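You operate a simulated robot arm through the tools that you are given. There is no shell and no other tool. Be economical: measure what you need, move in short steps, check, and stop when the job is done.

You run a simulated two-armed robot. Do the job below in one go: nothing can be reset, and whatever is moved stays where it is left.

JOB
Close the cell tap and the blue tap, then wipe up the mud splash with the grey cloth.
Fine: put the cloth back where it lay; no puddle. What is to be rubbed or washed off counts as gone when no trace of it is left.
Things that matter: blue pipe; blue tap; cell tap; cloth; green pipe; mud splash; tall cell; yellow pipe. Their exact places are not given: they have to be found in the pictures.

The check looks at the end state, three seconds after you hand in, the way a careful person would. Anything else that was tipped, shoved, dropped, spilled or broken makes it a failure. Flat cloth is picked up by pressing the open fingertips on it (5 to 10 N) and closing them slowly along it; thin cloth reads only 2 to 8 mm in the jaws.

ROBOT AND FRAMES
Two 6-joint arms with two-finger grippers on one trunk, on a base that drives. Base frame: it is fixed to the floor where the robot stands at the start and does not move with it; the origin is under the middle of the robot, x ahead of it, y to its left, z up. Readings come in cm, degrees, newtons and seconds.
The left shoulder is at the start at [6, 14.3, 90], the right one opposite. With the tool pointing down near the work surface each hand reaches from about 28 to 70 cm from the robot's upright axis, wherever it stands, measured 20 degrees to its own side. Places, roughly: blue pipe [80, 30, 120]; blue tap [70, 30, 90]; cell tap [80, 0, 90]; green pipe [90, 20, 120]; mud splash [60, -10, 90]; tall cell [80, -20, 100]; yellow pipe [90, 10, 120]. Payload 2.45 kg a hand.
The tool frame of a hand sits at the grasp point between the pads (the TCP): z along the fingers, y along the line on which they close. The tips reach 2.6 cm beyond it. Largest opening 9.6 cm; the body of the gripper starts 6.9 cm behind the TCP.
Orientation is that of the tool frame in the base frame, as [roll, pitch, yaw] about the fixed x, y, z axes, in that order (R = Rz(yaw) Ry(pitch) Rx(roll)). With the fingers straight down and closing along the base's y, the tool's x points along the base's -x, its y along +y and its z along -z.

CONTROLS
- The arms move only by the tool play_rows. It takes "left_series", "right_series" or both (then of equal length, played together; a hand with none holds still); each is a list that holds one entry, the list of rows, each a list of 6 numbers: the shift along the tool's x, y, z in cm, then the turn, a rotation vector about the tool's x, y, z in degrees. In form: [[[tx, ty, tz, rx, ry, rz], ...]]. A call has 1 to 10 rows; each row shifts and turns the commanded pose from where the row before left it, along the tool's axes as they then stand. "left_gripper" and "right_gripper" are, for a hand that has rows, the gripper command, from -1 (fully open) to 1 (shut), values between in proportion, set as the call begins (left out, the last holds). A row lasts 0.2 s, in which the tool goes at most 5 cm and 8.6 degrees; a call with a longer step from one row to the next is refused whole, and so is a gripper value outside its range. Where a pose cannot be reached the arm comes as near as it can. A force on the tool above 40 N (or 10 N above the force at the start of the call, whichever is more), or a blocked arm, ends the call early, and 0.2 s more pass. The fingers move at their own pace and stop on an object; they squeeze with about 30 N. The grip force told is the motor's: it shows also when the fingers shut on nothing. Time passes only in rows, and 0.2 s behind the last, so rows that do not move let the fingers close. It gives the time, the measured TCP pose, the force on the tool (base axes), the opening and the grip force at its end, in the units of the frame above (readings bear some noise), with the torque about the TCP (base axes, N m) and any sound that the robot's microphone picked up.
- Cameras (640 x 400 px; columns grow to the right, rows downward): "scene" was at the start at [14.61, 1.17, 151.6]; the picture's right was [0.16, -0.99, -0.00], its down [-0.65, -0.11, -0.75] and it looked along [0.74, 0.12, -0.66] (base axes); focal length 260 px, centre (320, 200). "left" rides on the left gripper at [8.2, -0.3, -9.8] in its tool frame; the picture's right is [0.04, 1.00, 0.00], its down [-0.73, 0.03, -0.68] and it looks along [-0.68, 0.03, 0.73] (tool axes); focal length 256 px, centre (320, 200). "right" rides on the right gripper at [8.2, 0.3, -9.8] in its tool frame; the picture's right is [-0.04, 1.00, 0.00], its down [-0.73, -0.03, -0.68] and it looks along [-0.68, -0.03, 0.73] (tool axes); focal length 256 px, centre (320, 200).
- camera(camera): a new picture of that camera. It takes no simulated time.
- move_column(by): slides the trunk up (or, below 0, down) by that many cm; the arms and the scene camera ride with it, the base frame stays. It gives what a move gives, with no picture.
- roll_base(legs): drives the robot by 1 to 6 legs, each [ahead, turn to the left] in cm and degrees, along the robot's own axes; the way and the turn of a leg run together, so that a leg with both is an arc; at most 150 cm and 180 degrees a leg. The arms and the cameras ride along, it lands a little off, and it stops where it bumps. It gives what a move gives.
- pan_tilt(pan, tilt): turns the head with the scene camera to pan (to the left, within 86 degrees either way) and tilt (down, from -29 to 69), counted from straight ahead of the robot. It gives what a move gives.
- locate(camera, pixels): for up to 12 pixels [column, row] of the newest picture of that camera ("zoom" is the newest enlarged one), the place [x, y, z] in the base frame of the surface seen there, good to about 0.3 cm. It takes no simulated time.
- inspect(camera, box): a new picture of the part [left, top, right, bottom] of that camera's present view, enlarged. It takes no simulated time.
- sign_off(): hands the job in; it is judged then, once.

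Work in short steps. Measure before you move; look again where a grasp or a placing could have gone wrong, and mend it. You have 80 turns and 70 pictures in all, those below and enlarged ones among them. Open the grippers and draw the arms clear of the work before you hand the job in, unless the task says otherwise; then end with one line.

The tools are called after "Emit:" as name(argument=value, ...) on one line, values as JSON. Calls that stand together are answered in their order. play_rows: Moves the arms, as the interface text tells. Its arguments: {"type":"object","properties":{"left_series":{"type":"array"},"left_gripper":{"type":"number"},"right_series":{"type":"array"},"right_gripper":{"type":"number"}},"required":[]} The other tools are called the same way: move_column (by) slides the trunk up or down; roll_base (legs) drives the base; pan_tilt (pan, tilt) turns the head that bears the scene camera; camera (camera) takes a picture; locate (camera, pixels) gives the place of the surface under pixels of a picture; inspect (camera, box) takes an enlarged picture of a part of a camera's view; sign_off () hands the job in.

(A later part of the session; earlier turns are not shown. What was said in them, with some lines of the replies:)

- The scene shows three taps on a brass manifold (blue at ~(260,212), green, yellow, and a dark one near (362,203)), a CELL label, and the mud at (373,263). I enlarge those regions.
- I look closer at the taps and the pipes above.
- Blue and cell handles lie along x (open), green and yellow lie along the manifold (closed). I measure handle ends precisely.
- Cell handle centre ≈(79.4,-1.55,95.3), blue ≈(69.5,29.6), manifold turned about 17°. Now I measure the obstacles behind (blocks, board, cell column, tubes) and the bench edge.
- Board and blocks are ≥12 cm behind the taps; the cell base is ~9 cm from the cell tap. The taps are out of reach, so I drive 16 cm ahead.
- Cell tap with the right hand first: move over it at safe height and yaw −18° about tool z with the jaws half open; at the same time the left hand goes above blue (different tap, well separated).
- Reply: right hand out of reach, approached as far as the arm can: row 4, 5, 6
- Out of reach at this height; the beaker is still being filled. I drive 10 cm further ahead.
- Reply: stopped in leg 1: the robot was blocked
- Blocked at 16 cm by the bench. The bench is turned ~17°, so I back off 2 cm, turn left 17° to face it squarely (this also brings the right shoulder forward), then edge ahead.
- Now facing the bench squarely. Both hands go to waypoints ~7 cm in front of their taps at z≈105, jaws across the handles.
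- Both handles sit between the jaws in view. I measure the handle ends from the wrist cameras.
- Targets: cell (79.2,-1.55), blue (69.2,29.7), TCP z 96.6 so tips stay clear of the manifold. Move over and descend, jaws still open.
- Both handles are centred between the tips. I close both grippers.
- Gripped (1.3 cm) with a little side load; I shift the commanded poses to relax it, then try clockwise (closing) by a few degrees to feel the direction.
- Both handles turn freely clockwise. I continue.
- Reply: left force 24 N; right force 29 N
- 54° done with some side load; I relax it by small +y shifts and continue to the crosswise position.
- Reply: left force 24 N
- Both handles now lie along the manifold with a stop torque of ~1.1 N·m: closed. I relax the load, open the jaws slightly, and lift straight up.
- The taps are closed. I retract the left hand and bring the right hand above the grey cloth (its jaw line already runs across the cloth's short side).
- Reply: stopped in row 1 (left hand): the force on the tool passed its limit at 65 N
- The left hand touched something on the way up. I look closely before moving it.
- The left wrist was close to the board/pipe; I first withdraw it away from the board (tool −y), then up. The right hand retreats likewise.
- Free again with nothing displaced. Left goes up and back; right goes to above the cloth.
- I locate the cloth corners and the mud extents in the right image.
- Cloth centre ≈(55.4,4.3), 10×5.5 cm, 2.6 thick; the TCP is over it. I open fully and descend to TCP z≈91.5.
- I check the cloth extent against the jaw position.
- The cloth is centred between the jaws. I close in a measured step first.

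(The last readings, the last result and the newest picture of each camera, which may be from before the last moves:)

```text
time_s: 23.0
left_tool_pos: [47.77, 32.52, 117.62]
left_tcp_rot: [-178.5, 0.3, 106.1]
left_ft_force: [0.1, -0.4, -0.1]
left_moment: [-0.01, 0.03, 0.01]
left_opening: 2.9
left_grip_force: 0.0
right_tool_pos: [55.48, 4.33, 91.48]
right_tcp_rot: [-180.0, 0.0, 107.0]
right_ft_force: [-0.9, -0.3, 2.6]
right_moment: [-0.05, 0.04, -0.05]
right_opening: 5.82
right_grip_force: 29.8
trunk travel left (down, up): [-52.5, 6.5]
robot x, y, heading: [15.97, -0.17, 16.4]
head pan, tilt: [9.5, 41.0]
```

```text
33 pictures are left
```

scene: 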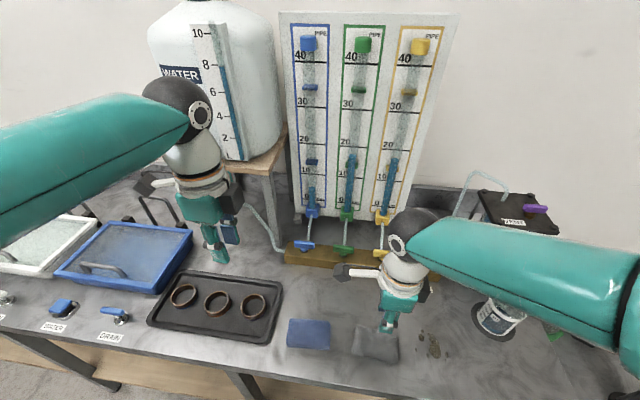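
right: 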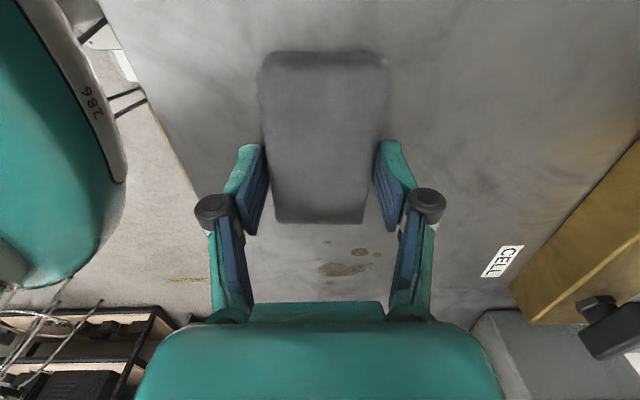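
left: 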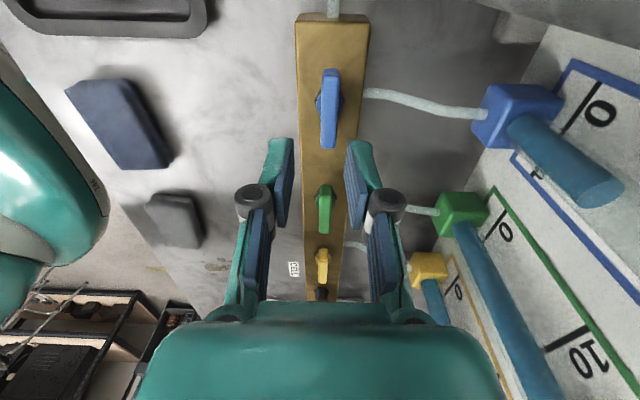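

Firm grip at 5.8 cm (30 N). I lift 2.5 cm and carry it over the mud (tool −x direction), then look.

Emit:
play_rows(right_series=[[[0, 0, -1.5, 0, 0, 0], [0, 0, -1.5, 0, 0, 0], [-3, 0.3, 0, 0, 0, 0], [-3, 0.3, 0, 0, 0, 0], [-3, 0.2, 0, 0, 0, 0], [0, 0, 0, 0, 0, 0]]], right_gripper=1)

Emit:
camera(camera="right")

Emit:
camera(camera="scene")

```text
time_s: 24.4
left_tool_pos: [47.88, 32.49, 117.57]
left_tcp_rot: [-178.5, 0.4, 106.1]
left_ft_force: [0.4, 1.4, -0.2]
left_moment: [-0.01, 0.0, -0.01]
left_opening: 2.87
left_grip_force: 0.0
right_tool_pos: [59.1, -4.26, 94.45]
right_tcp_rot: [-180.0, 0.1, 107.0]
right_ft_force: [0.8, 0.2, 0.6]
right_moment: [0.0, -0.03, -0.01]
right_opening: 0.0
right_grip_force: 28.4
trunk travel left (down, up): [-52.5, 6.5]
robot x, y, heading: [15.9, 0.37, 16.6]
head pan, tilt: [9.5, 41.0]
```

```text
32 pictures are left
```

right: 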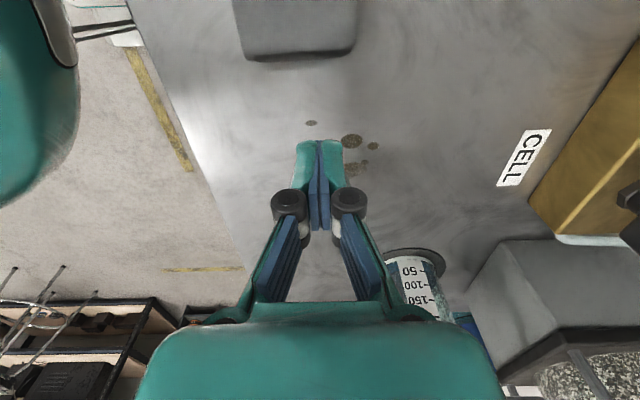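

```text
31 pictures are left
```

scene: 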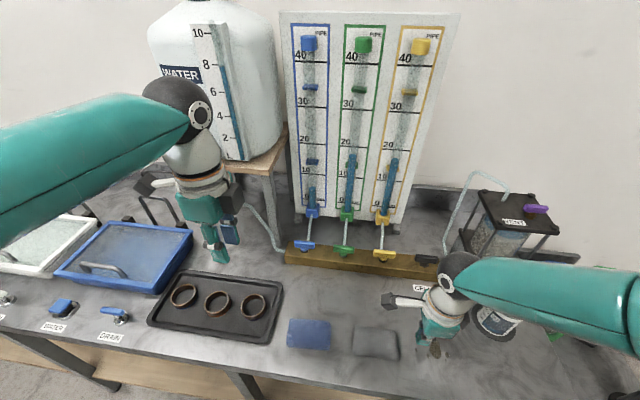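

The cloth slipped out (opening 0) and stayed at its place. As the hint says, I must press open tips on its top and pinch. I return above it with a 4 cm opening.

Emit:
play_rows(right_series=[[[0, 0, -3, 0, 0, 0], [3, -0.3, -2, 0, 0, 0], [3, -0.3, 0, 0, 0, 0], [3, -0.3, 0, 0, 0, 0], [0, 0, 0, 0, 0, 0]]], right_gripper=0.17)

Emit:
camera(camera="right")

```text
time_s: 25.6
left_tool_pos: [47.89, 32.44, 117.62]
left_tcp_rot: [-178.6, 0.3, 106.1]
left_ft_force: [-0.3, -1.2, -0.3]
left_moment: [0.03, 0.0, 0.0]
left_opening: 2.88
left_grip_force: 0.0
right_tool_pos: [55.54, 4.16, 99.52]
right_tcp_rot: [-179.8, 0.0, 106.9]
right_ft_force: [-0.2, 0.0, 0.7]
right_moment: [0.03, 0.05, -0.01]
right_opening: 3.98
right_grip_force: 0.1
trunk travel left (down, up): [-52.5, 6.5]
robot x, y, heading: [16.08, -0.09, 16.2]
head pan, tilt: [9.5, 41.0]
```

```text
30 pictures are left
```

right: 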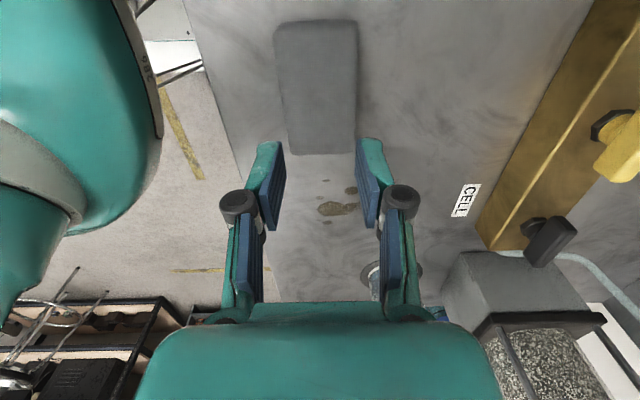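

Emit:
locate(camera="right", pixels=[[276, 26], [356, 24], [354, 154], [290, 152], [318, 90], [322, 140], [390, 262], [418, 272], [322, 180], [326, 222], [355, 192], [333, 208]])

```text
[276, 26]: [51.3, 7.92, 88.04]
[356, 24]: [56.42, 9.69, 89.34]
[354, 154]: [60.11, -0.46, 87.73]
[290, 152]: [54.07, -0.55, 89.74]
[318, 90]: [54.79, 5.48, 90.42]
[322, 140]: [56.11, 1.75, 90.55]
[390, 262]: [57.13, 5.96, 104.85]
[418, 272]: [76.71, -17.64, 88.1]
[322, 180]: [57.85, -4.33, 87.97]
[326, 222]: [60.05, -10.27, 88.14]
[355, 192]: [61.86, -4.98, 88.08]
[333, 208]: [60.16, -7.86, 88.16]
```

Cloth is at its original spot (top z≈90.5). I descend until the open tips touch its top.

Emit:
play_rows(right_series=[[[0.3, -0.2, 2, 0, 0, 0], [0, 0, 2, 0, 0, 0], [0, 0, 1.5, 0, 0, 0], [0, 0, 0.5, 0, 0, 0], [0, 0, 0.3, 0, 0, 0], [0, 0, 0, 0, 0, 0]]])

```text
time_s: 27.0
left_tool_pos: [47.76, 32.58, 117.52]
left_tcp_rot: [-178.5, 0.4, 106.1]
left_ft_force: [-0.9, 1.5, 0.2]
left_moment: [-0.02, 0.01, -0.02]
left_opening: 2.88
left_grip_force: 0.0
right_tool_pos: [55.16, 4.56, 93.17]
right_tcp_rot: [-179.9, 0.0, 107.0]
right_ft_force: [0.2, 0.3, -0.7]
right_moment: [0.01, 0.03, -0.01]
right_opening: 3.95
right_grip_force: 0.1
trunk travel left (down, up): [-52.5, 6.5]
robot x, y, heading: [15.88, 0.24, 16.4]
head pan, tilt: [9.5, 41.0]
```

Emit:
play_rows(right_series=[[[0, 0, 0.2, 0, 0, 0], [0, 0, 0.2, 0, 0, 0], [0, 0, 0, 0, 0, 0]]])

```text
time_s: 27.8
left_tool_pos: [47.7, 32.42, 117.71]
left_tcp_rot: [-178.5, 0.3, 106.1]
left_ft_force: [0.2, 0.1, 0.0]
left_moment: [-0.04, 0.02, -0.01]
left_opening: 2.89
left_grip_force: 0.1
right_tool_pos: [55.23, 4.47, 93.13]
right_tcp_rot: [179.8, -0.1, 107.0]
right_ft_force: [-2.9, -3.3, 42.0]
right_moment: [-0.19, 0.43, 0.04]
right_opening: 3.89
right_grip_force: 16.2
trunk travel left (down, up): [-52.5, 6.5]
robot x, y, heading: [15.75, 0.47, 16.5]
head pan, tilt: [9.5, 41.0]
```

Very stiff: 42 N. I back off 0.32 cm to bring it to 5–10 N.

Emit:
play_rows(right_series=[[[0, 0, -0.32, 0, 0, 0], [0, 0, 0, 0, 0, 0]]])

```text
time_s: 28.4
left_tool_pos: [47.74, 32.49, 117.55]
left_tcp_rot: [-178.4, 0.2, 106.1]
left_ft_force: [0.5, 0.6, -0.7]
left_moment: [0.02, 0.01, 0.02]
left_opening: 2.88
left_grip_force: 0.0
right_tool_pos: [55.12, 4.32, 93.08]
right_tcp_rot: [-179.9, 0.0, 106.9]
right_ft_force: [1.0, 0.8, 15.0]
right_moment: [0.06, -0.09, 0.07]
right_opening: 4.1
right_grip_force: 5.2
trunk travel left (down, up): [-52.5, 6.5]
robot x, y, heading: [15.9, 0.19, 16.4]
head pan, tilt: [9.5, 41.0]
```

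15 N; I ease slightly and begin to close slowly in steps.

Emit:
play_rows(right_series=[[[0, 0, -0.07, 0, 0, 0], [0, 0, 0, 0, 0, 0]]], right_gripper=0.25)

Emit:
play_rows(right_series=[[[0, 0, 0, 0, 0, 0], [0, 0, 0, 0, 0, 0]]], right_gripper=0.4)

```text
time_s: 29.0
left_tool_pos: [47.85, 32.49, 117.56]
left_tcp_rot: [-178.5, 0.3, 106.0]
left_ft_force: [0.1, 0.2, 0.3]
left_moment: [0.03, 0.01, 0.02]
left_opening: 2.9
left_grip_force: 0.0
right_tool_pos: [55.14, 4.48, 93.12]
right_tcp_rot: [-179.8, 0.1, 107.0]
right_ft_force: [0.2, 0.5, 4.0]
right_moment: [0.04, -0.02, 0.01]
right_opening: 3.56
right_grip_force: 0.2
trunk travel left (down, up): [-52.5, 6.5]
robot x, y, heading: [16.01, 0.23, 16.5]
head pan, tilt: [9.5, 41.0]
```

```text
time_s: 29.6
left_tool_pos: [47.85, 32.34, 117.62]
left_tcp_rot: [-178.5, 0.3, 106.1]
left_ft_force: [-1.8, -0.9, -0.2]
left_moment: [0.03, 0.0, 0.0]
left_opening: 2.89
left_grip_force: 0.2
right_tool_pos: [55.18, 4.49, 93.2]
right_tcp_rot: [-179.9, 0.0, 106.9]
right_ft_force: [-1.0, 0.3, 3.3]
right_moment: [0.02, -0.01, 0.01]
right_opening: 2.77
right_grip_force: 0.1
trunk travel left (down, up): [-52.5, 6.5]
robot x, y, heading: [16.22, 0.14, 16.5]
head pan, tilt: [9.5, 41.0]
```

Force is a bit low (3–4 N); I add 0.06 cm and keep closing.

Emit:
play_rows(right_series=[[[0, 0, 0.05, 0, 0, 0], [0, 0, 0, 0, 0, 0]]], right_gripper=0.45)

Emit:
play_rows(right_series=[[[0, 0, 0, 0, 0, 0], [0, 0, 0, 0, 0, 0]]], right_gripper=0.6)

Emit:
play_rows(right_series=[[[0, 0, 0, 0, 0, 0], [0, 0, 0, 0, 0, 0]]], right_gripper=0.75)

Emit:
play_rows(right_series=[[[0, 0, 0, 0, 0, 0], [0, 0, 0, 0, 0, 0]]], right_gripper=0.88)

Emit:
play_rows(right_series=[[[0, 0, 0, 0, 0, 0], [0, 0, 0, 0, 0, 0]]], right_gripper=1)

Emit:
camera(camera="right")

```text
time_s: 30.2
left_tool_pos: [47.83, 32.47, 117.75]
left_tcp_rot: [-178.5, 0.3, 106.2]
left_ft_force: [-0.2, -0.5, -0.1]
left_moment: [0.02, 0.01, -0.01]
left_opening: 2.91
left_grip_force: 0.2
right_tool_pos: [55.18, 4.6, 93.15]
right_tcp_rot: [-180.0, 0.0, 107.0]
right_ft_force: [0.3, -1.1, 9.0]
right_moment: [-0.07, -0.03, 0.01]
right_opening: 2.64
right_grip_force: 0.1
trunk travel left (down, up): [-52.5, 6.5]
robot x, y, heading: [15.96, 0.22, 16.4]
head pan, tilt: [9.5, 41.0]
```

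```text
time_s: 30.8
left_tool_pos: [47.85, 32.47, 117.58]
left_tcp_rot: [-178.4, 0.4, 106.1]
left_ft_force: [0.9, -0.5, -0.3]
left_moment: [-0.01, 0.03, 0.0]
left_opening: 2.89
left_grip_force: 0.2
right_tool_pos: [55.13, 4.56, 93.24]
right_tcp_rot: [-179.9, 0.0, 107.0]
right_ft_force: [-0.7, 0.4, 9.7]
right_moment: [-0.01, 0.02, -0.04]
right_opening: 1.92
right_grip_force: 0.1
trunk travel left (down, up): [-52.5, 6.5]
robot x, y, heading: [15.54, -0.0, 16.8]
head pan, tilt: [9.5, 41.0]
```

```text
time_s: 31.4
left_tool_pos: [47.85, 32.52, 117.6]
left_tcp_rot: [-178.5, 0.3, 106.0]
left_ft_force: [-0.7, 0.1, 0.5]
left_moment: [0.03, 0.02, 0.0]
left_opening: 2.87
left_grip_force: 0.0
right_tool_pos: [55.25, 4.52, 93.11]
right_tcp_rot: [180.0, 0.0, 106.9]
right_ft_force: [-0.7, 0.7, 10.2]
right_moment: [0.01, 0.03, 0.02]
right_opening: 1.1
right_grip_force: 0.1
trunk travel left (down, up): [-52.5, 6.5]
robot x, y, heading: [16.25, 0.32, 16.6]
head pan, tilt: [9.5, 41.0]
```

```text
time_s: 32.0
left_tool_pos: [47.75, 32.62, 117.64]
left_tcp_rot: [-178.6, 0.4, 106.1]
left_ft_force: [-0.5, 0.0, 0.5]
left_moment: [-0.01, -0.02, 0.01]
left_opening: 2.88
left_grip_force: 0.1
right_tool_pos: [55.14, 4.55, 93.03]
right_tcp_rot: [-179.9, 0.0, 107.0]
right_ft_force: [-0.6, 0.4, 4.7]
right_moment: [0.04, 0.03, 0.0]
right_opening: 0.6
right_grip_force: 0.1
trunk travel left (down, up): [-52.5, 6.5]
robot x, y, heading: [16.22, 0.23, 16.5]
head pan, tilt: [9.5, 41.0]
```

```text
time_s: 32.6
left_tool_pos: [47.79, 32.52, 117.57]
left_tcp_rot: [-178.4, 0.3, 106.1]
left_ft_force: [1.0, 0.2, 0.3]
left_moment: [0.02, 0.04, 0.03]
left_opening: 2.88
left_grip_force: 0.0
right_tool_pos: [55.2, 4.48, 93.2]
right_tcp_rot: [-179.9, 0.0, 107.0]
right_ft_force: [0.5, -0.2, -0.8]
right_moment: [0.01, 0.01, -0.01]
right_opening: 0.04
right_grip_force: 28.1
trunk travel left (down, up): [-52.5, 6.5]
robot x, y, heading: [15.94, 0.08, 16.3]
head pan, tilt: [9.5, 41.0]
```

```text
29 pictures are left
```

right: 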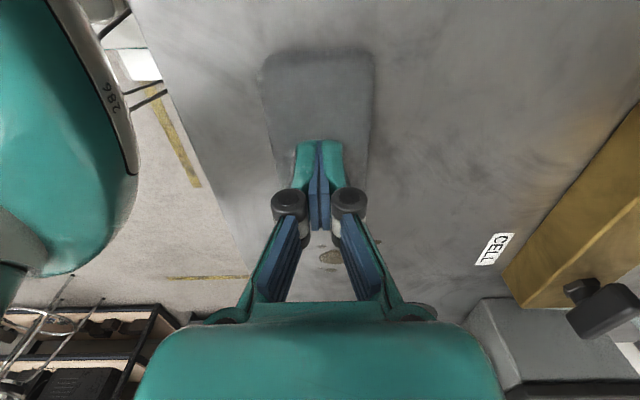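

Pinching from the top doesn't hold: the pad is stiff. Side grip it is, but deeper (tips ~0.3 cm above the bench) and verified before lifting. I rise, open and descend.

Emit:
play_rows(right_series=[[[0, 0, -2, 0, 0, 0], [0, 0, 0, 0, 0, 0], [0, 0, 0, 0, 0, 0], [0, 0, 0, 0, 0, 0]]], right_gripper=-1)

Emit:
play_rows(right_series=[[[0, 0, 2, 0, 0, 0], [0, 0, 1.5, 0, 0, 0], [0, 0, 0.6, 0, 0, 0], [0, 0, 0.1, 0, 0, 0], [0, 0, 0, 0, 0, 0]]])

Emit:
play_rows(right_series=[[[0, 0, 0, 0, 0, 0], [0, 0, 0, 0, 0, 0], [0, 0, 0, 0, 0, 0], [0, 0, 0, 0, 0, 0]]], right_gripper=0)

Emit:
camera(camera="right")

```text
time_s: 33.6
left_tool_pos: [47.93, 32.49, 117.6]
left_tcp_rot: [-178.5, 0.3, 106.1]
left_ft_force: [0.3, 0.5, 0.3]
left_moment: [-0.02, 0.01, 0.01]
left_opening: 2.88
left_grip_force: 0.1
right_tool_pos: [55.27, 4.53, 95.16]
right_tcp_rot: [-179.9, 0.1, 106.9]
right_ft_force: [-0.1, -0.2, -0.3]
right_moment: [0.01, 0.01, 0.02]
right_opening: 9.58
right_grip_force: 0.1
trunk travel left (down, up): [-52.5, 6.5]
robot x, y, heading: [15.78, 0.06, 16.4]
head pan, tilt: [9.5, 41.0]
```

```text
time_s: 34.8
left_tool_pos: [47.9, 32.43, 117.66]
left_tcp_rot: [-178.6, 0.3, 106.1]
left_ft_force: [0.5, -1.0, 0.8]
left_moment: [0.0, -0.03, 0.01]
left_opening: 2.88
left_grip_force: 0.0
right_tool_pos: [55.23, 4.54, 90.97]
right_tcp_rot: [-179.9, 0.0, 107.0]
right_ft_force: [0.2, 0.0, -0.1]
right_moment: [0.02, -0.05, 0.01]
right_opening: 9.62
right_grip_force: 0.2
trunk travel left (down, up): [-52.5, 6.5]
robot x, y, heading: [15.5, 0.2, 16.4]
head pan, tilt: [9.5, 41.0]
```

```text
time_s: 35.8
left_tool_pos: [47.85, 32.36, 117.65]
left_tcp_rot: [-178.5, 0.3, 106.1]
left_ft_force: [0.5, 0.6, -0.2]
left_moment: [0.0, -0.01, 0.03]
left_opening: 2.88
left_grip_force: 0.0
right_tool_pos: [55.12, 4.44, 90.94]
right_tcp_rot: [-179.9, -0.1, 107.0]
right_ft_force: [0.9, 1.0, 1.1]
right_moment: [0.09, -0.03, 0.07]
right_opening: 5.7
right_grip_force: 30.0
trunk travel left (down, up): [-52.5, 6.5]
robot x, y, heading: [15.49, -0.25, 16.5]
head pan, tilt: [9.5, 41.0]
```

```text
28 pictures are left
```

right: 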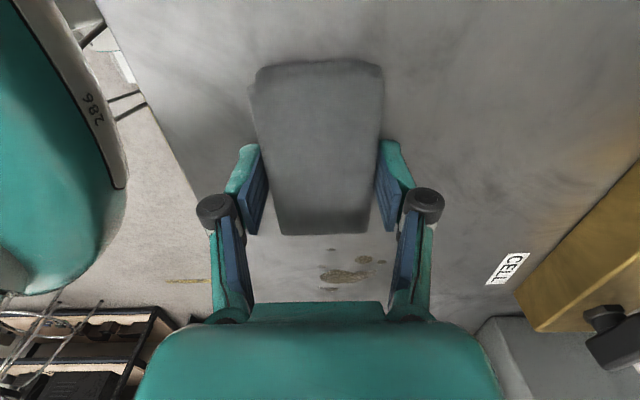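

Held at 5.7 cm / 30 N. I lift slowly 1 cm with the command left at 0 and check.

Emit:
play_rows(right_series=[[[0, 0, -0.2, 0, 0, 0], [0, 0, -0.3, 0, 0, 0], [0, 0, -0.5, 0, 0, 0], [0, 0, 0, 0, 0, 0]]])

Emit:
camera(camera="right")

```text
time_s: 36.8
left_tool_pos: [47.87, 32.63, 117.59]
left_tcp_rot: [-178.5, 0.2, 106.2]
left_ft_force: [0.0, -0.2, 0.4]
left_moment: [0.01, 0.03, 0.01]
left_opening: 2.88
left_grip_force: 0.0
right_tool_pos: [55.23, 4.48, 91.82]
right_tcp_rot: [-179.9, 0.0, 107.1]
right_ft_force: [0.4, 0.1, -0.7]
right_moment: [-0.03, -0.02, -0.02]
right_opening: 5.72
right_grip_force: 30.2
trunk travel left (down, up): [-52.5, 6.5]
robot x, y, heading: [16.03, 0.17, 16.3]
head pan, tilt: [9.5, 41.0]
```

```text
27 pictures are left
```

right: 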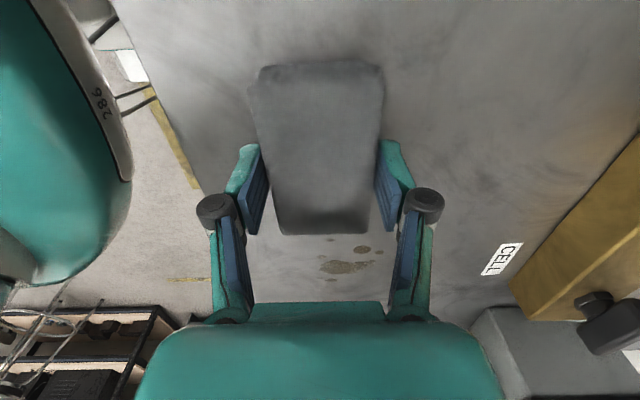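

The cloth rides along. I carry it over the mud slowly with a bit more height.

Emit:
play_rows(right_series=[[[0, 0, -0.6, 0, 0, 0], [-1, 0, 0, 0, 0, 0], [-2, 0.1, 0, 0, 0, 0], [-2.5, 0.2, 0, 0, 0, 0], [-2.5, 0.3, 0, 0, 0, 0], [-2.5, 0.3, 0, 0, 0, 0], [-1.5, 0, 0, 0, 0, 0], [0, 0, 0.5, 0, 0, 0], [0, 0, 0.5, 0, 0, 0], [0, 0, 0, 0, 0, 0]]])

Emit:
camera(camera="right")

Emit:
camera(camera="scene")

```text
time_s: 39.0
left_tool_pos: [47.77, 32.49, 117.58]
left_tcp_rot: [-178.5, 0.4, 106.1]
left_ft_force: [-0.6, -0.1, -0.7]
left_moment: [-0.02, -0.03, 0.03]
left_opening: 2.86
left_grip_force: 0.0
right_tool_pos: [59.57, -6.79, 91.54]
right_tcp_rot: [-179.9, 0.0, 107.0]
right_ft_force: [0.7, -1.1, -0.7]
right_moment: [0.02, 0.0, 0.02]
right_opening: 5.69
right_grip_force: 30.1
trunk travel left (down, up): [-52.5, 6.5]
robot x, y, heading: [16.06, 0.23, 16.4]
head pan, tilt: [9.5, 41.0]
```

```text
26 pictures are left
```

right: 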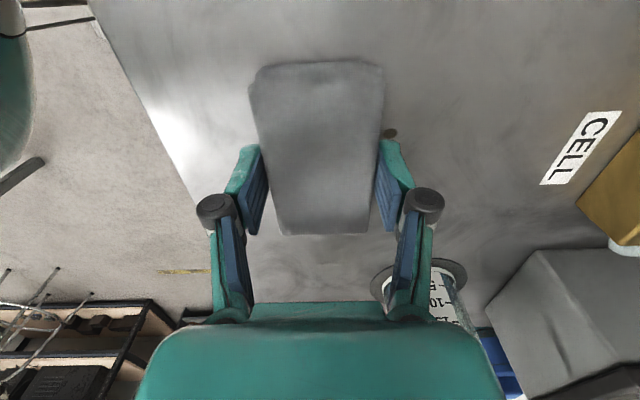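

```text
25 pictures are left
```

scene: 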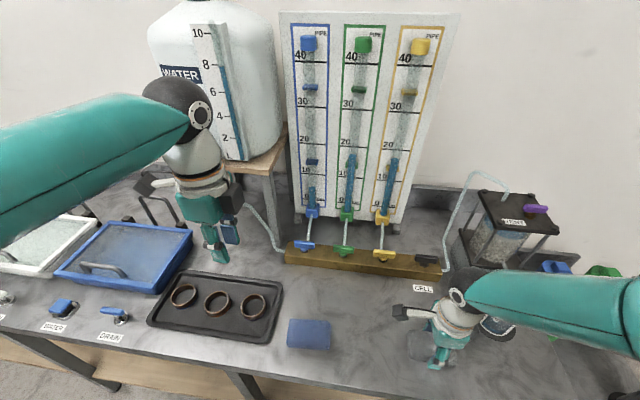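

I locate the beaker's base plate for clearance and lower onto the mud.

Emit:
locate(camera="right", pixels=[[373, 285], [390, 264], [430, 260], [465, 275], [392, 133], [295, 80]])

Emit:
play_rows(right_series=[[[0, 0, 0.3, 0, 0, 0], [0, 0, 0.2, 0, 0, 0], [0, 0, 0.1, 0, 0, 0], [0, 0, 0, 0, 0, 0]]])

```text
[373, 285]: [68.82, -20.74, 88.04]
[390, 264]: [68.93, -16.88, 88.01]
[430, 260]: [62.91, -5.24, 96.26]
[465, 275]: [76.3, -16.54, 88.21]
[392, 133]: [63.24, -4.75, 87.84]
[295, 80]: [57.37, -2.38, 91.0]
```

```text
time_s: 40.0
left_tool_pos: [47.87, 32.57, 117.58]
left_tcp_rot: [-178.5, 0.3, 106.1]
left_ft_force: [0.3, -0.2, -0.3]
left_moment: [0.02, 0.0, 0.03]
left_opening: 2.89
left_grip_force: 0.0
right_tool_pos: [59.65, -6.79, 90.84]
right_tcp_rot: [-179.9, 0.0, 107.1]
right_ft_force: [0.7, 0.1, -1.2]
right_moment: [0.02, 0.01, -0.03]
right_opening: 5.68
right_grip_force: 30.1
trunk travel left (down, up): [-52.5, 6.5]
robot x, y, heading: [15.52, 0.45, 16.3]
head pan, tilt: [9.5, 41.0]
```

Still no contact; I press a little further.

Emit:
play_rows(right_series=[[[0, 0, 0.1, 0, 0, 0], [0, 0, 0.05, 0, 0, 0], [0, 0, 0, 0, 0, 0]]])

```text
time_s: 40.8
left_tool_pos: [47.78, 32.56, 117.62]
left_tcp_rot: [-178.5, 0.3, 106.1]
left_ft_force: [-1.1, -0.2, 0.6]
left_moment: [-0.01, -0.02, 0.01]
left_opening: 2.86
left_grip_force: 0.1
right_tool_pos: [59.58, -6.8, 90.92]
right_tcp_rot: [179.9, 0.0, 106.9]
right_ft_force: [0.1, -3.5, 16.0]
right_moment: [-0.07, 0.17, 0.02]
right_opening: 5.72
right_grip_force: 29.7
trunk travel left (down, up): [-52.5, 6.5]
robot x, y, heading: [15.83, -0.04, 16.4]
head pan, tilt: [9.5, 41.0]
```

Pressing at 16 N. I ease slightly and rub in a rectangle of strokes.

Emit:
play_rows(right_series=[[[0, 1.2, -0.06, 0, 0, 0], [0, 1.2, 0, 0, 0, 0], [0, 0.8, 0, 0, 0, 0], [-1.2, 0, 0, 0, 0, 0], [-1.2, 0, 0, 0, 0, 0], [0, -1.2, 0, 0, 0, 0], [0, -1.2, 0, 0, 0, 0], [0, -1.2, 0, 0, 0, 0], [0, -0.6, 0, 0, 0, 0]]])

Emit:
play_rows(right_series=[[[1.2, 0, 0, 0, 0, 0], [1.2, 0, 0, 0, 0, 0], [1.2, 0, 0, 0, 0, 0], [1.2, 0, 0, 0, 0, 0], [0, 1.2, 0, 0, 0, 0], [0, 1.2, 0, 0, 0, 0], [0, 1.2, 0, 0, 0, 0], [0, 0.6, 0, 0, 0, 0], [-1.2, 0, 0, 0, 0, 0], [-1.2, 0, 0, 0, 0, 0]]])

Emit:
camera(camera="right")

```text
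time_s: 42.8
left_tool_pos: [47.77, 32.54, 117.63]
left_tcp_rot: [-178.5, 0.3, 106.1]
left_ft_force: [0.6, -0.2, -0.2]
left_moment: [-0.01, 0.03, -0.01]
left_opening: 2.87
left_grip_force: 0.1
right_tool_pos: [59.24, -9.28, 90.83]
right_tcp_rot: [-179.9, 0.0, 107.1]
right_ft_force: [3.6, 1.2, 12.3]
right_moment: [0.08, -0.12, 0.05]
right_opening: 5.71
right_grip_force: 30.3
trunk travel left (down, up): [-52.5, 6.5]
robot x, y, heading: [15.9, 0.09, 16.3]
head pan, tilt: [9.5, 41.0]
```

```text
time_s: 45.0
left_tool_pos: [47.71, 32.63, 117.58]
left_tcp_rot: [-178.4, 0.4, 106.0]
left_ft_force: [-0.7, 0.2, -0.1]
left_moment: [0.0, -0.01, 0.0]
left_opening: 2.86
left_grip_force: 0.0
right_tool_pos: [62.71, -5.77, 90.79]
right_tcp_rot: [180.0, 0.0, 107.0]
right_ft_force: [-0.5, 2.6, 10.4]
right_moment: [0.14, 0.17, -0.13]
right_opening: 5.7
right_grip_force: 30.3
trunk travel left (down, up): [-52.5, 6.5]
robot x, y, heading: [16.25, 0.1, 16.6]
head pan, tilt: [9.5, 41.0]
```

```text
24 pictures are left
```

right: 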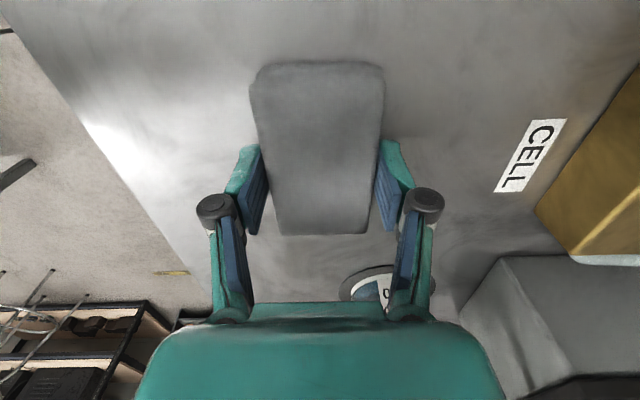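

Steady 10 N and grip intact. One more set of strokes across the middle.

Emit:
play_rows(right_series=[[[0, -1.4, 0, 0, 0, 0], [0, -1.4, 0, 0, 0, 0], [0, -1.4, 0, 0, 0, 0], [-1.5, 0, 0, 0, 0, 0], [0, 1.4, 0, 0, 0, 0], [0, 1.4, 0, 0, 0, 0], [0, 1.4, 0, 0, 0, 0], [1.4, 0, 0, 0, 0, 0], [1.4, 0, 0, 0, 0, 0], [1.4, 0, 0, 0, 0, 0]]])

Emit:
play_rows(right_series=[[[0, -1.4, 0, 0, 0, 0], [0, -1.4, 0, 0, 0, 0], [0, -0.4, -0.5, 0, 0, 0], [0, 0, -1, 0, 0, 0], [2.5, 0, 0, 0, 0, 0], [2.5, 0, 0, 0, 0, 0], [2.5, 0, 0, 0, 0, 0], [2.5, 0, 0, 0, 0, 0], [0, 0, 0, 0, 0, 0]]])

Emit:
camera(camera="scene")

Emit:
camera(camera="right")

```text
time_s: 47.2
left_tool_pos: [47.84, 32.58, 117.62]
left_tcp_rot: [-178.6, 0.3, 106.0]
left_ft_force: [0.3, 0.3, -0.1]
left_moment: [0.01, 0.01, 0.03]
left_opening: 2.89
left_grip_force: 0.1
right_tool_pos: [61.81, -3.22, 90.83]
right_tcp_rot: [-179.9, -0.1, 106.9]
right_ft_force: [-0.4, -0.6, 6.6]
right_moment: [-0.11, -0.05, -0.02]
right_opening: 5.71
right_grip_force: 29.9
trunk travel left (down, up): [-52.5, 6.5]
robot x, y, heading: [15.72, 0.32, 16.7]
head pan, tilt: [9.5, 41.0]
```

```text
time_s: 49.2
left_tool_pos: [47.77, 32.47, 117.58]
left_tcp_rot: [-178.5, 0.3, 106.0]
left_ft_force: [-0.6, -0.1, 0.9]
left_moment: [-0.02, -0.02, -0.02]
left_opening: 2.91
left_grip_force: 0.0
right_tool_pos: [55.81, 5.55, 92.29]
right_tcp_rot: [-180.0, 0.0, 106.9]
right_ft_force: [0.2, 0.6, 0.1]
right_moment: [0.01, 0.0, -0.01]
right_opening: 5.72
right_grip_force: 30.1
trunk travel left (down, up): [-52.5, 6.5]
robot x, y, heading: [16.35, 0.46, 16.3]
head pan, tilt: [9.5, 41.0]
```

```text
23 pictures are left
```

scene: 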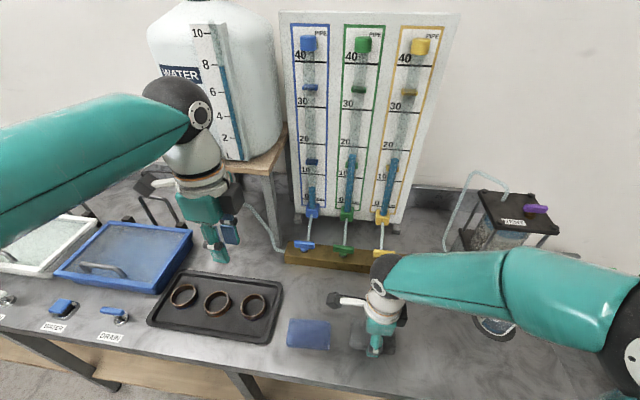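

```text
22 pictures are left
```

right: 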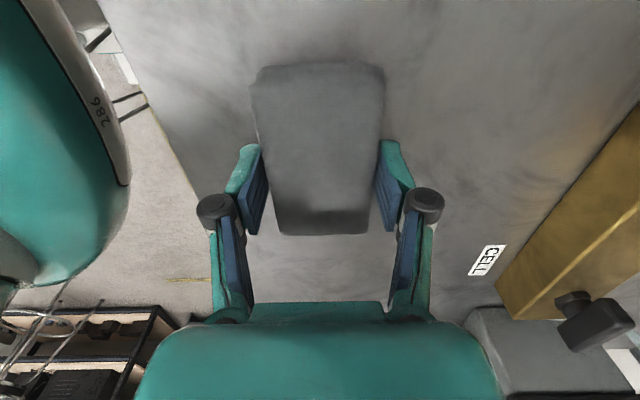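

The mud area looks clean; I enlarge it to be sure.

Emit:
inspect(camera="right", box=[250, 225, 410, 305])

Emit:
inspect(camera="scene", box=[390, 310, 510, 390])

```text
4.00 times, centred on (330, 265) of right
```

zoom: 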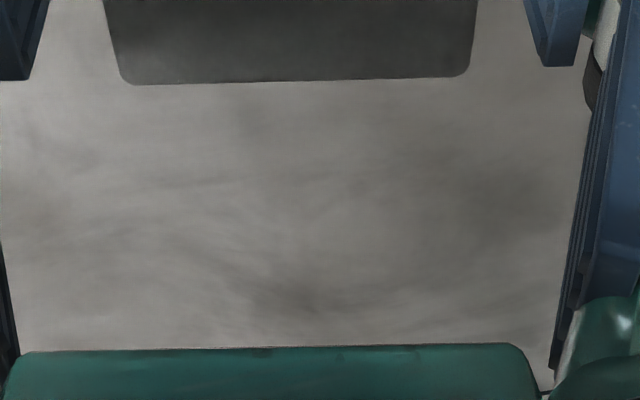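

```text
5.00 times, centred on (450, 350) of scene
```

zoom: 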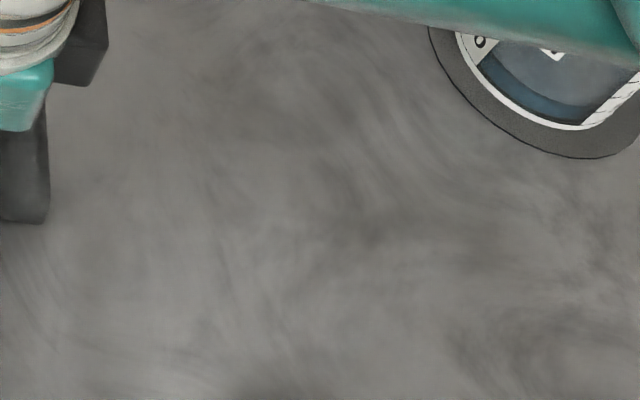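

No trace of mud. I return the cloth to its original place (TCP 55.12, 4.44) and lower it.

Emit:
play_rows(right_series=[[[-0.86, -0.98, 0, 0, 0, 0], [0, 0, 0.7, 0, 0, 0], [0, 0, 0.5, 0, 0, 0], [0, 0, 0.2, 0, 0, 0], [0, 0, 0, 0, 0, 0]]])

```text
time_s: 50.4
left_tool_pos: [47.77, 32.52, 117.66]
left_tcp_rot: [-178.5, 0.4, 106.1]
left_ft_force: [0.3, 0.4, 0.2]
left_moment: [-0.02, 0.02, 0.0]
left_opening: 2.89
left_grip_force: 0.1
right_tool_pos: [55.12, 4.32, 91.01]
right_tcp_rot: [-179.9, -0.1, 107.0]
right_ft_force: [-0.3, -0.6, -0.1]
right_moment: [-0.02, -0.02, -0.01]
right_opening: 5.7
right_grip_force: 30.1
trunk travel left (down, up): [-52.5, 6.5]
robot x, y, heading: [15.82, 0.15, 16.6]
head pan, tilt: [9.5, 41.0]
```

In position just above contact. I lower the last millimetre, release, and lift clear.

Emit:
play_rows(right_series=[[[0, 0, 0.1, 0, 0, 0], [0, 0, 0, 0, 0, 0]]])

Emit:
play_rows(right_series=[[[0, 0, 0, 0, 0, 0], [0, 0, 0, 0, 0, 0], [0, 0, 0, 0, 0, 0], [0, 0, -2, 0, 0, 0], [0, 0, -4, 0, 0, 0], [0, 0, -4, 0, 0, 0], [0, 0, -4, 0, 0, 0], [0, 0, 0, 0, 0, 0]]], right_gripper=-1)

Emit:
camera(camera="right")

```text
time_s: 51.0
left_tool_pos: [47.71, 32.47, 117.7]
left_tcp_rot: [-178.6, 0.3, 106.0]
left_ft_force: [0.4, 0.3, -0.5]
left_moment: [-0.04, 0.01, 0.0]
left_opening: 2.85
left_grip_force: 0.0
right_tool_pos: [55.16, 4.38, 90.84]
right_tcp_rot: [-179.9, 0.0, 107.0]
right_ft_force: [-0.1, 0.6, 1.4]
right_moment: [0.05, -0.02, 0.02]
right_opening: 5.69
right_grip_force: 30.4
trunk travel left (down, up): [-52.5, 6.5]
robot x, y, heading: [15.7, 0.06, 16.4]
head pan, tilt: [9.5, 41.0]
```

```text
time_s: 52.8
left_tool_pos: [47.86, 32.46, 117.65]
left_tcp_rot: [-178.4, 0.3, 106.1]
left_ft_force: [0.0, -0.1, 0.0]
left_moment: [-0.02, 0.02, -0.01]
left_opening: 2.87
left_grip_force: 0.0
right_tool_pos: [55.09, 4.44, 104.91]
right_tcp_rot: [-179.9, 0.0, 107.0]
right_ft_force: [-0.1, 0.0, -0.5]
right_moment: [0.01, -0.01, 0.01]
right_opening: 9.6
right_grip_force: 0.2
trunk travel left (down, up): [-52.5, 6.5]
robot x, y, heading: [15.92, 0.35, 16.3]
head pan, tilt: [9.5, 41.0]
```

```text
19 pictures are left
```

right: 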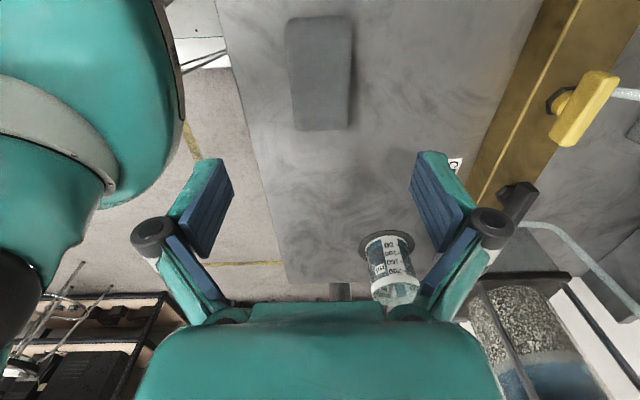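

Cloth is down. I lift and draw the right hand back and to the right, and the left open, then check everything.

Emit:
play_rows(right_series=[[[0, 0, -4, 0, 0, 0], [0, 0, -4, 0, 0, 0], [-2.5, -2.5, -2, 0, 0, 0], [-2.5, -2.5, -2, 0, 0, 0], [-2.5, -2.5, 0, 0, 0, 0], [-2.5, -2.5, 0, 0, 0, 0], [-2.5, -2, 0, 0, 0, 0], [0, 0, 0, 0, 0, 0]]], left_series=[[[0, 0, 0, 0, 0, 0], [0, 0, 0, 0, 0, 0], [0, 0, 0, 0, 0, 0], [0, 0, 0, 0, 0, 0], [0, 0, 0, 0, 0, 0], [0, 0, 0, 0, 0, 0], [0, 0, 0, 0, 0, 0], [0, 0, 0, 0, 0, 0]]], left_gripper=-1)

Emit:
camera(camera="scene")

```text
time_s: 54.6
left_tool_pos: [47.85, 32.53, 117.59]
left_tcp_rot: [-178.4, 0.3, 106.2]
left_ft_force: [-0.4, 0.2, 0.4]
left_moment: [-0.04, 0.0, -0.01]
left_opening: 9.62
left_grip_force: 0.0
right_tool_pos: [47.27, -11.21, 116.89]
right_tcp_rot: [-179.9, 0.0, 107.2]
right_ft_force: [-0.1, 0.2, -0.5]
right_moment: [-0.03, -0.01, -0.03]
right_opening: 9.6
right_grip_force: 0.1
trunk travel left (down, up): [-52.5, 6.5]
robot x, y, heading: [15.88, 0.24, 16.6]
head pan, tilt: [9.5, 41.0]
```

```text
18 pictures are left
```

scene: 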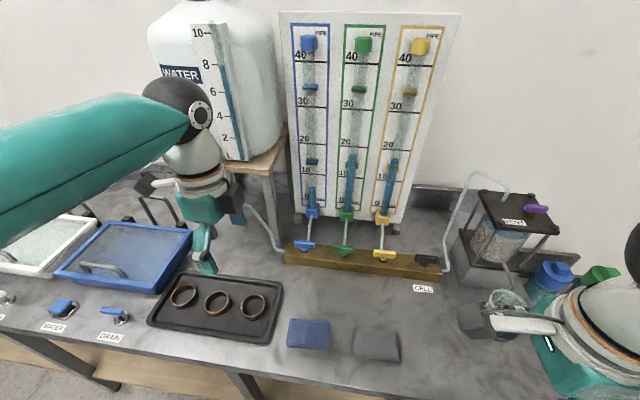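

I check the taps, beaker and mud area enlarged, and measure the cloth's corners against the original.

Emit:
inspect(camera="scene", box=[280, 180, 460, 300])

Emit:
inspect(camera="scene", box=[440, 230, 600, 350])

Emit:
inspect(camera="scene", box=[270, 300, 470, 400])

Emit:
locate(camera="scene", pixels=[[352, 328], [397, 334], [398, 360], [354, 356], [375, 340]])

```text
3.33 times, centred on (370, 240) of scene
```

zoom: 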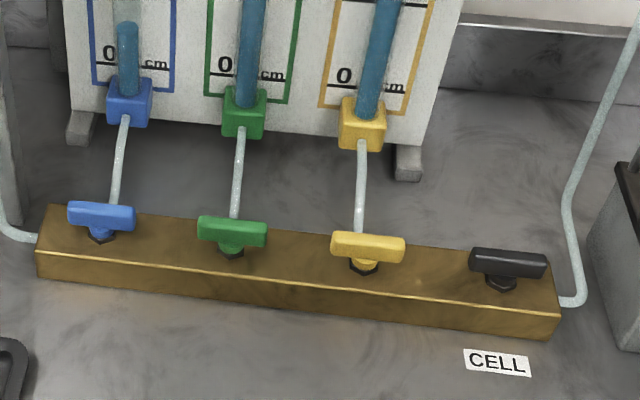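

```text
3.33 times, centred on (520, 290) of scene
```

zoom: 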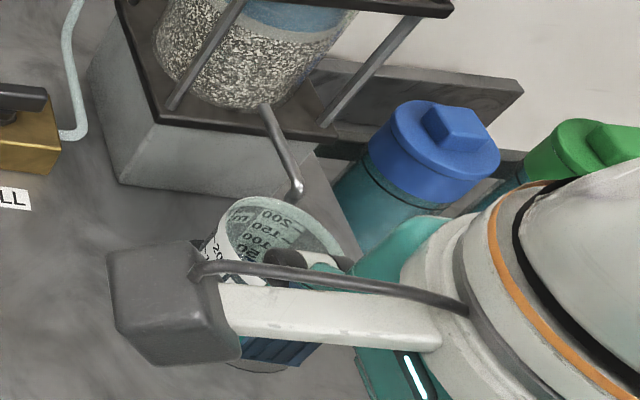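

```text
3.20 times, centred on (370, 350) of scene
```

zoom: 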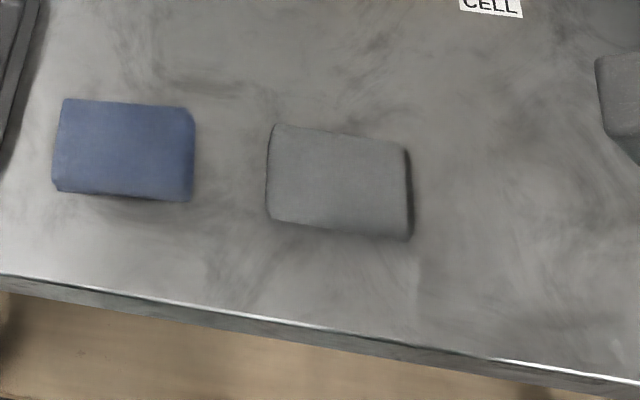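

```text
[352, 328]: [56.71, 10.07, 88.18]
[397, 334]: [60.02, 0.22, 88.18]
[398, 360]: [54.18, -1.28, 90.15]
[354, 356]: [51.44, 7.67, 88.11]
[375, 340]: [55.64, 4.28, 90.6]
```

All four taps lie crosswise, the flow has stopped, the mud is gone, and the cloth is within a few mm of where it lay. The arms are clear, so I hand in.

Emit:
sign_off()

```text
The job is handed in.
```

I closed the cell tap and the blue tap and wiped up the mud splash with the grey cloth. The cloth is back within a few millimetres of where it lay, and I saw no puddle. While I was retracting the left hand it touched something near the pipe board (65 N), but nothing looked shifted in the pictures afterwards.
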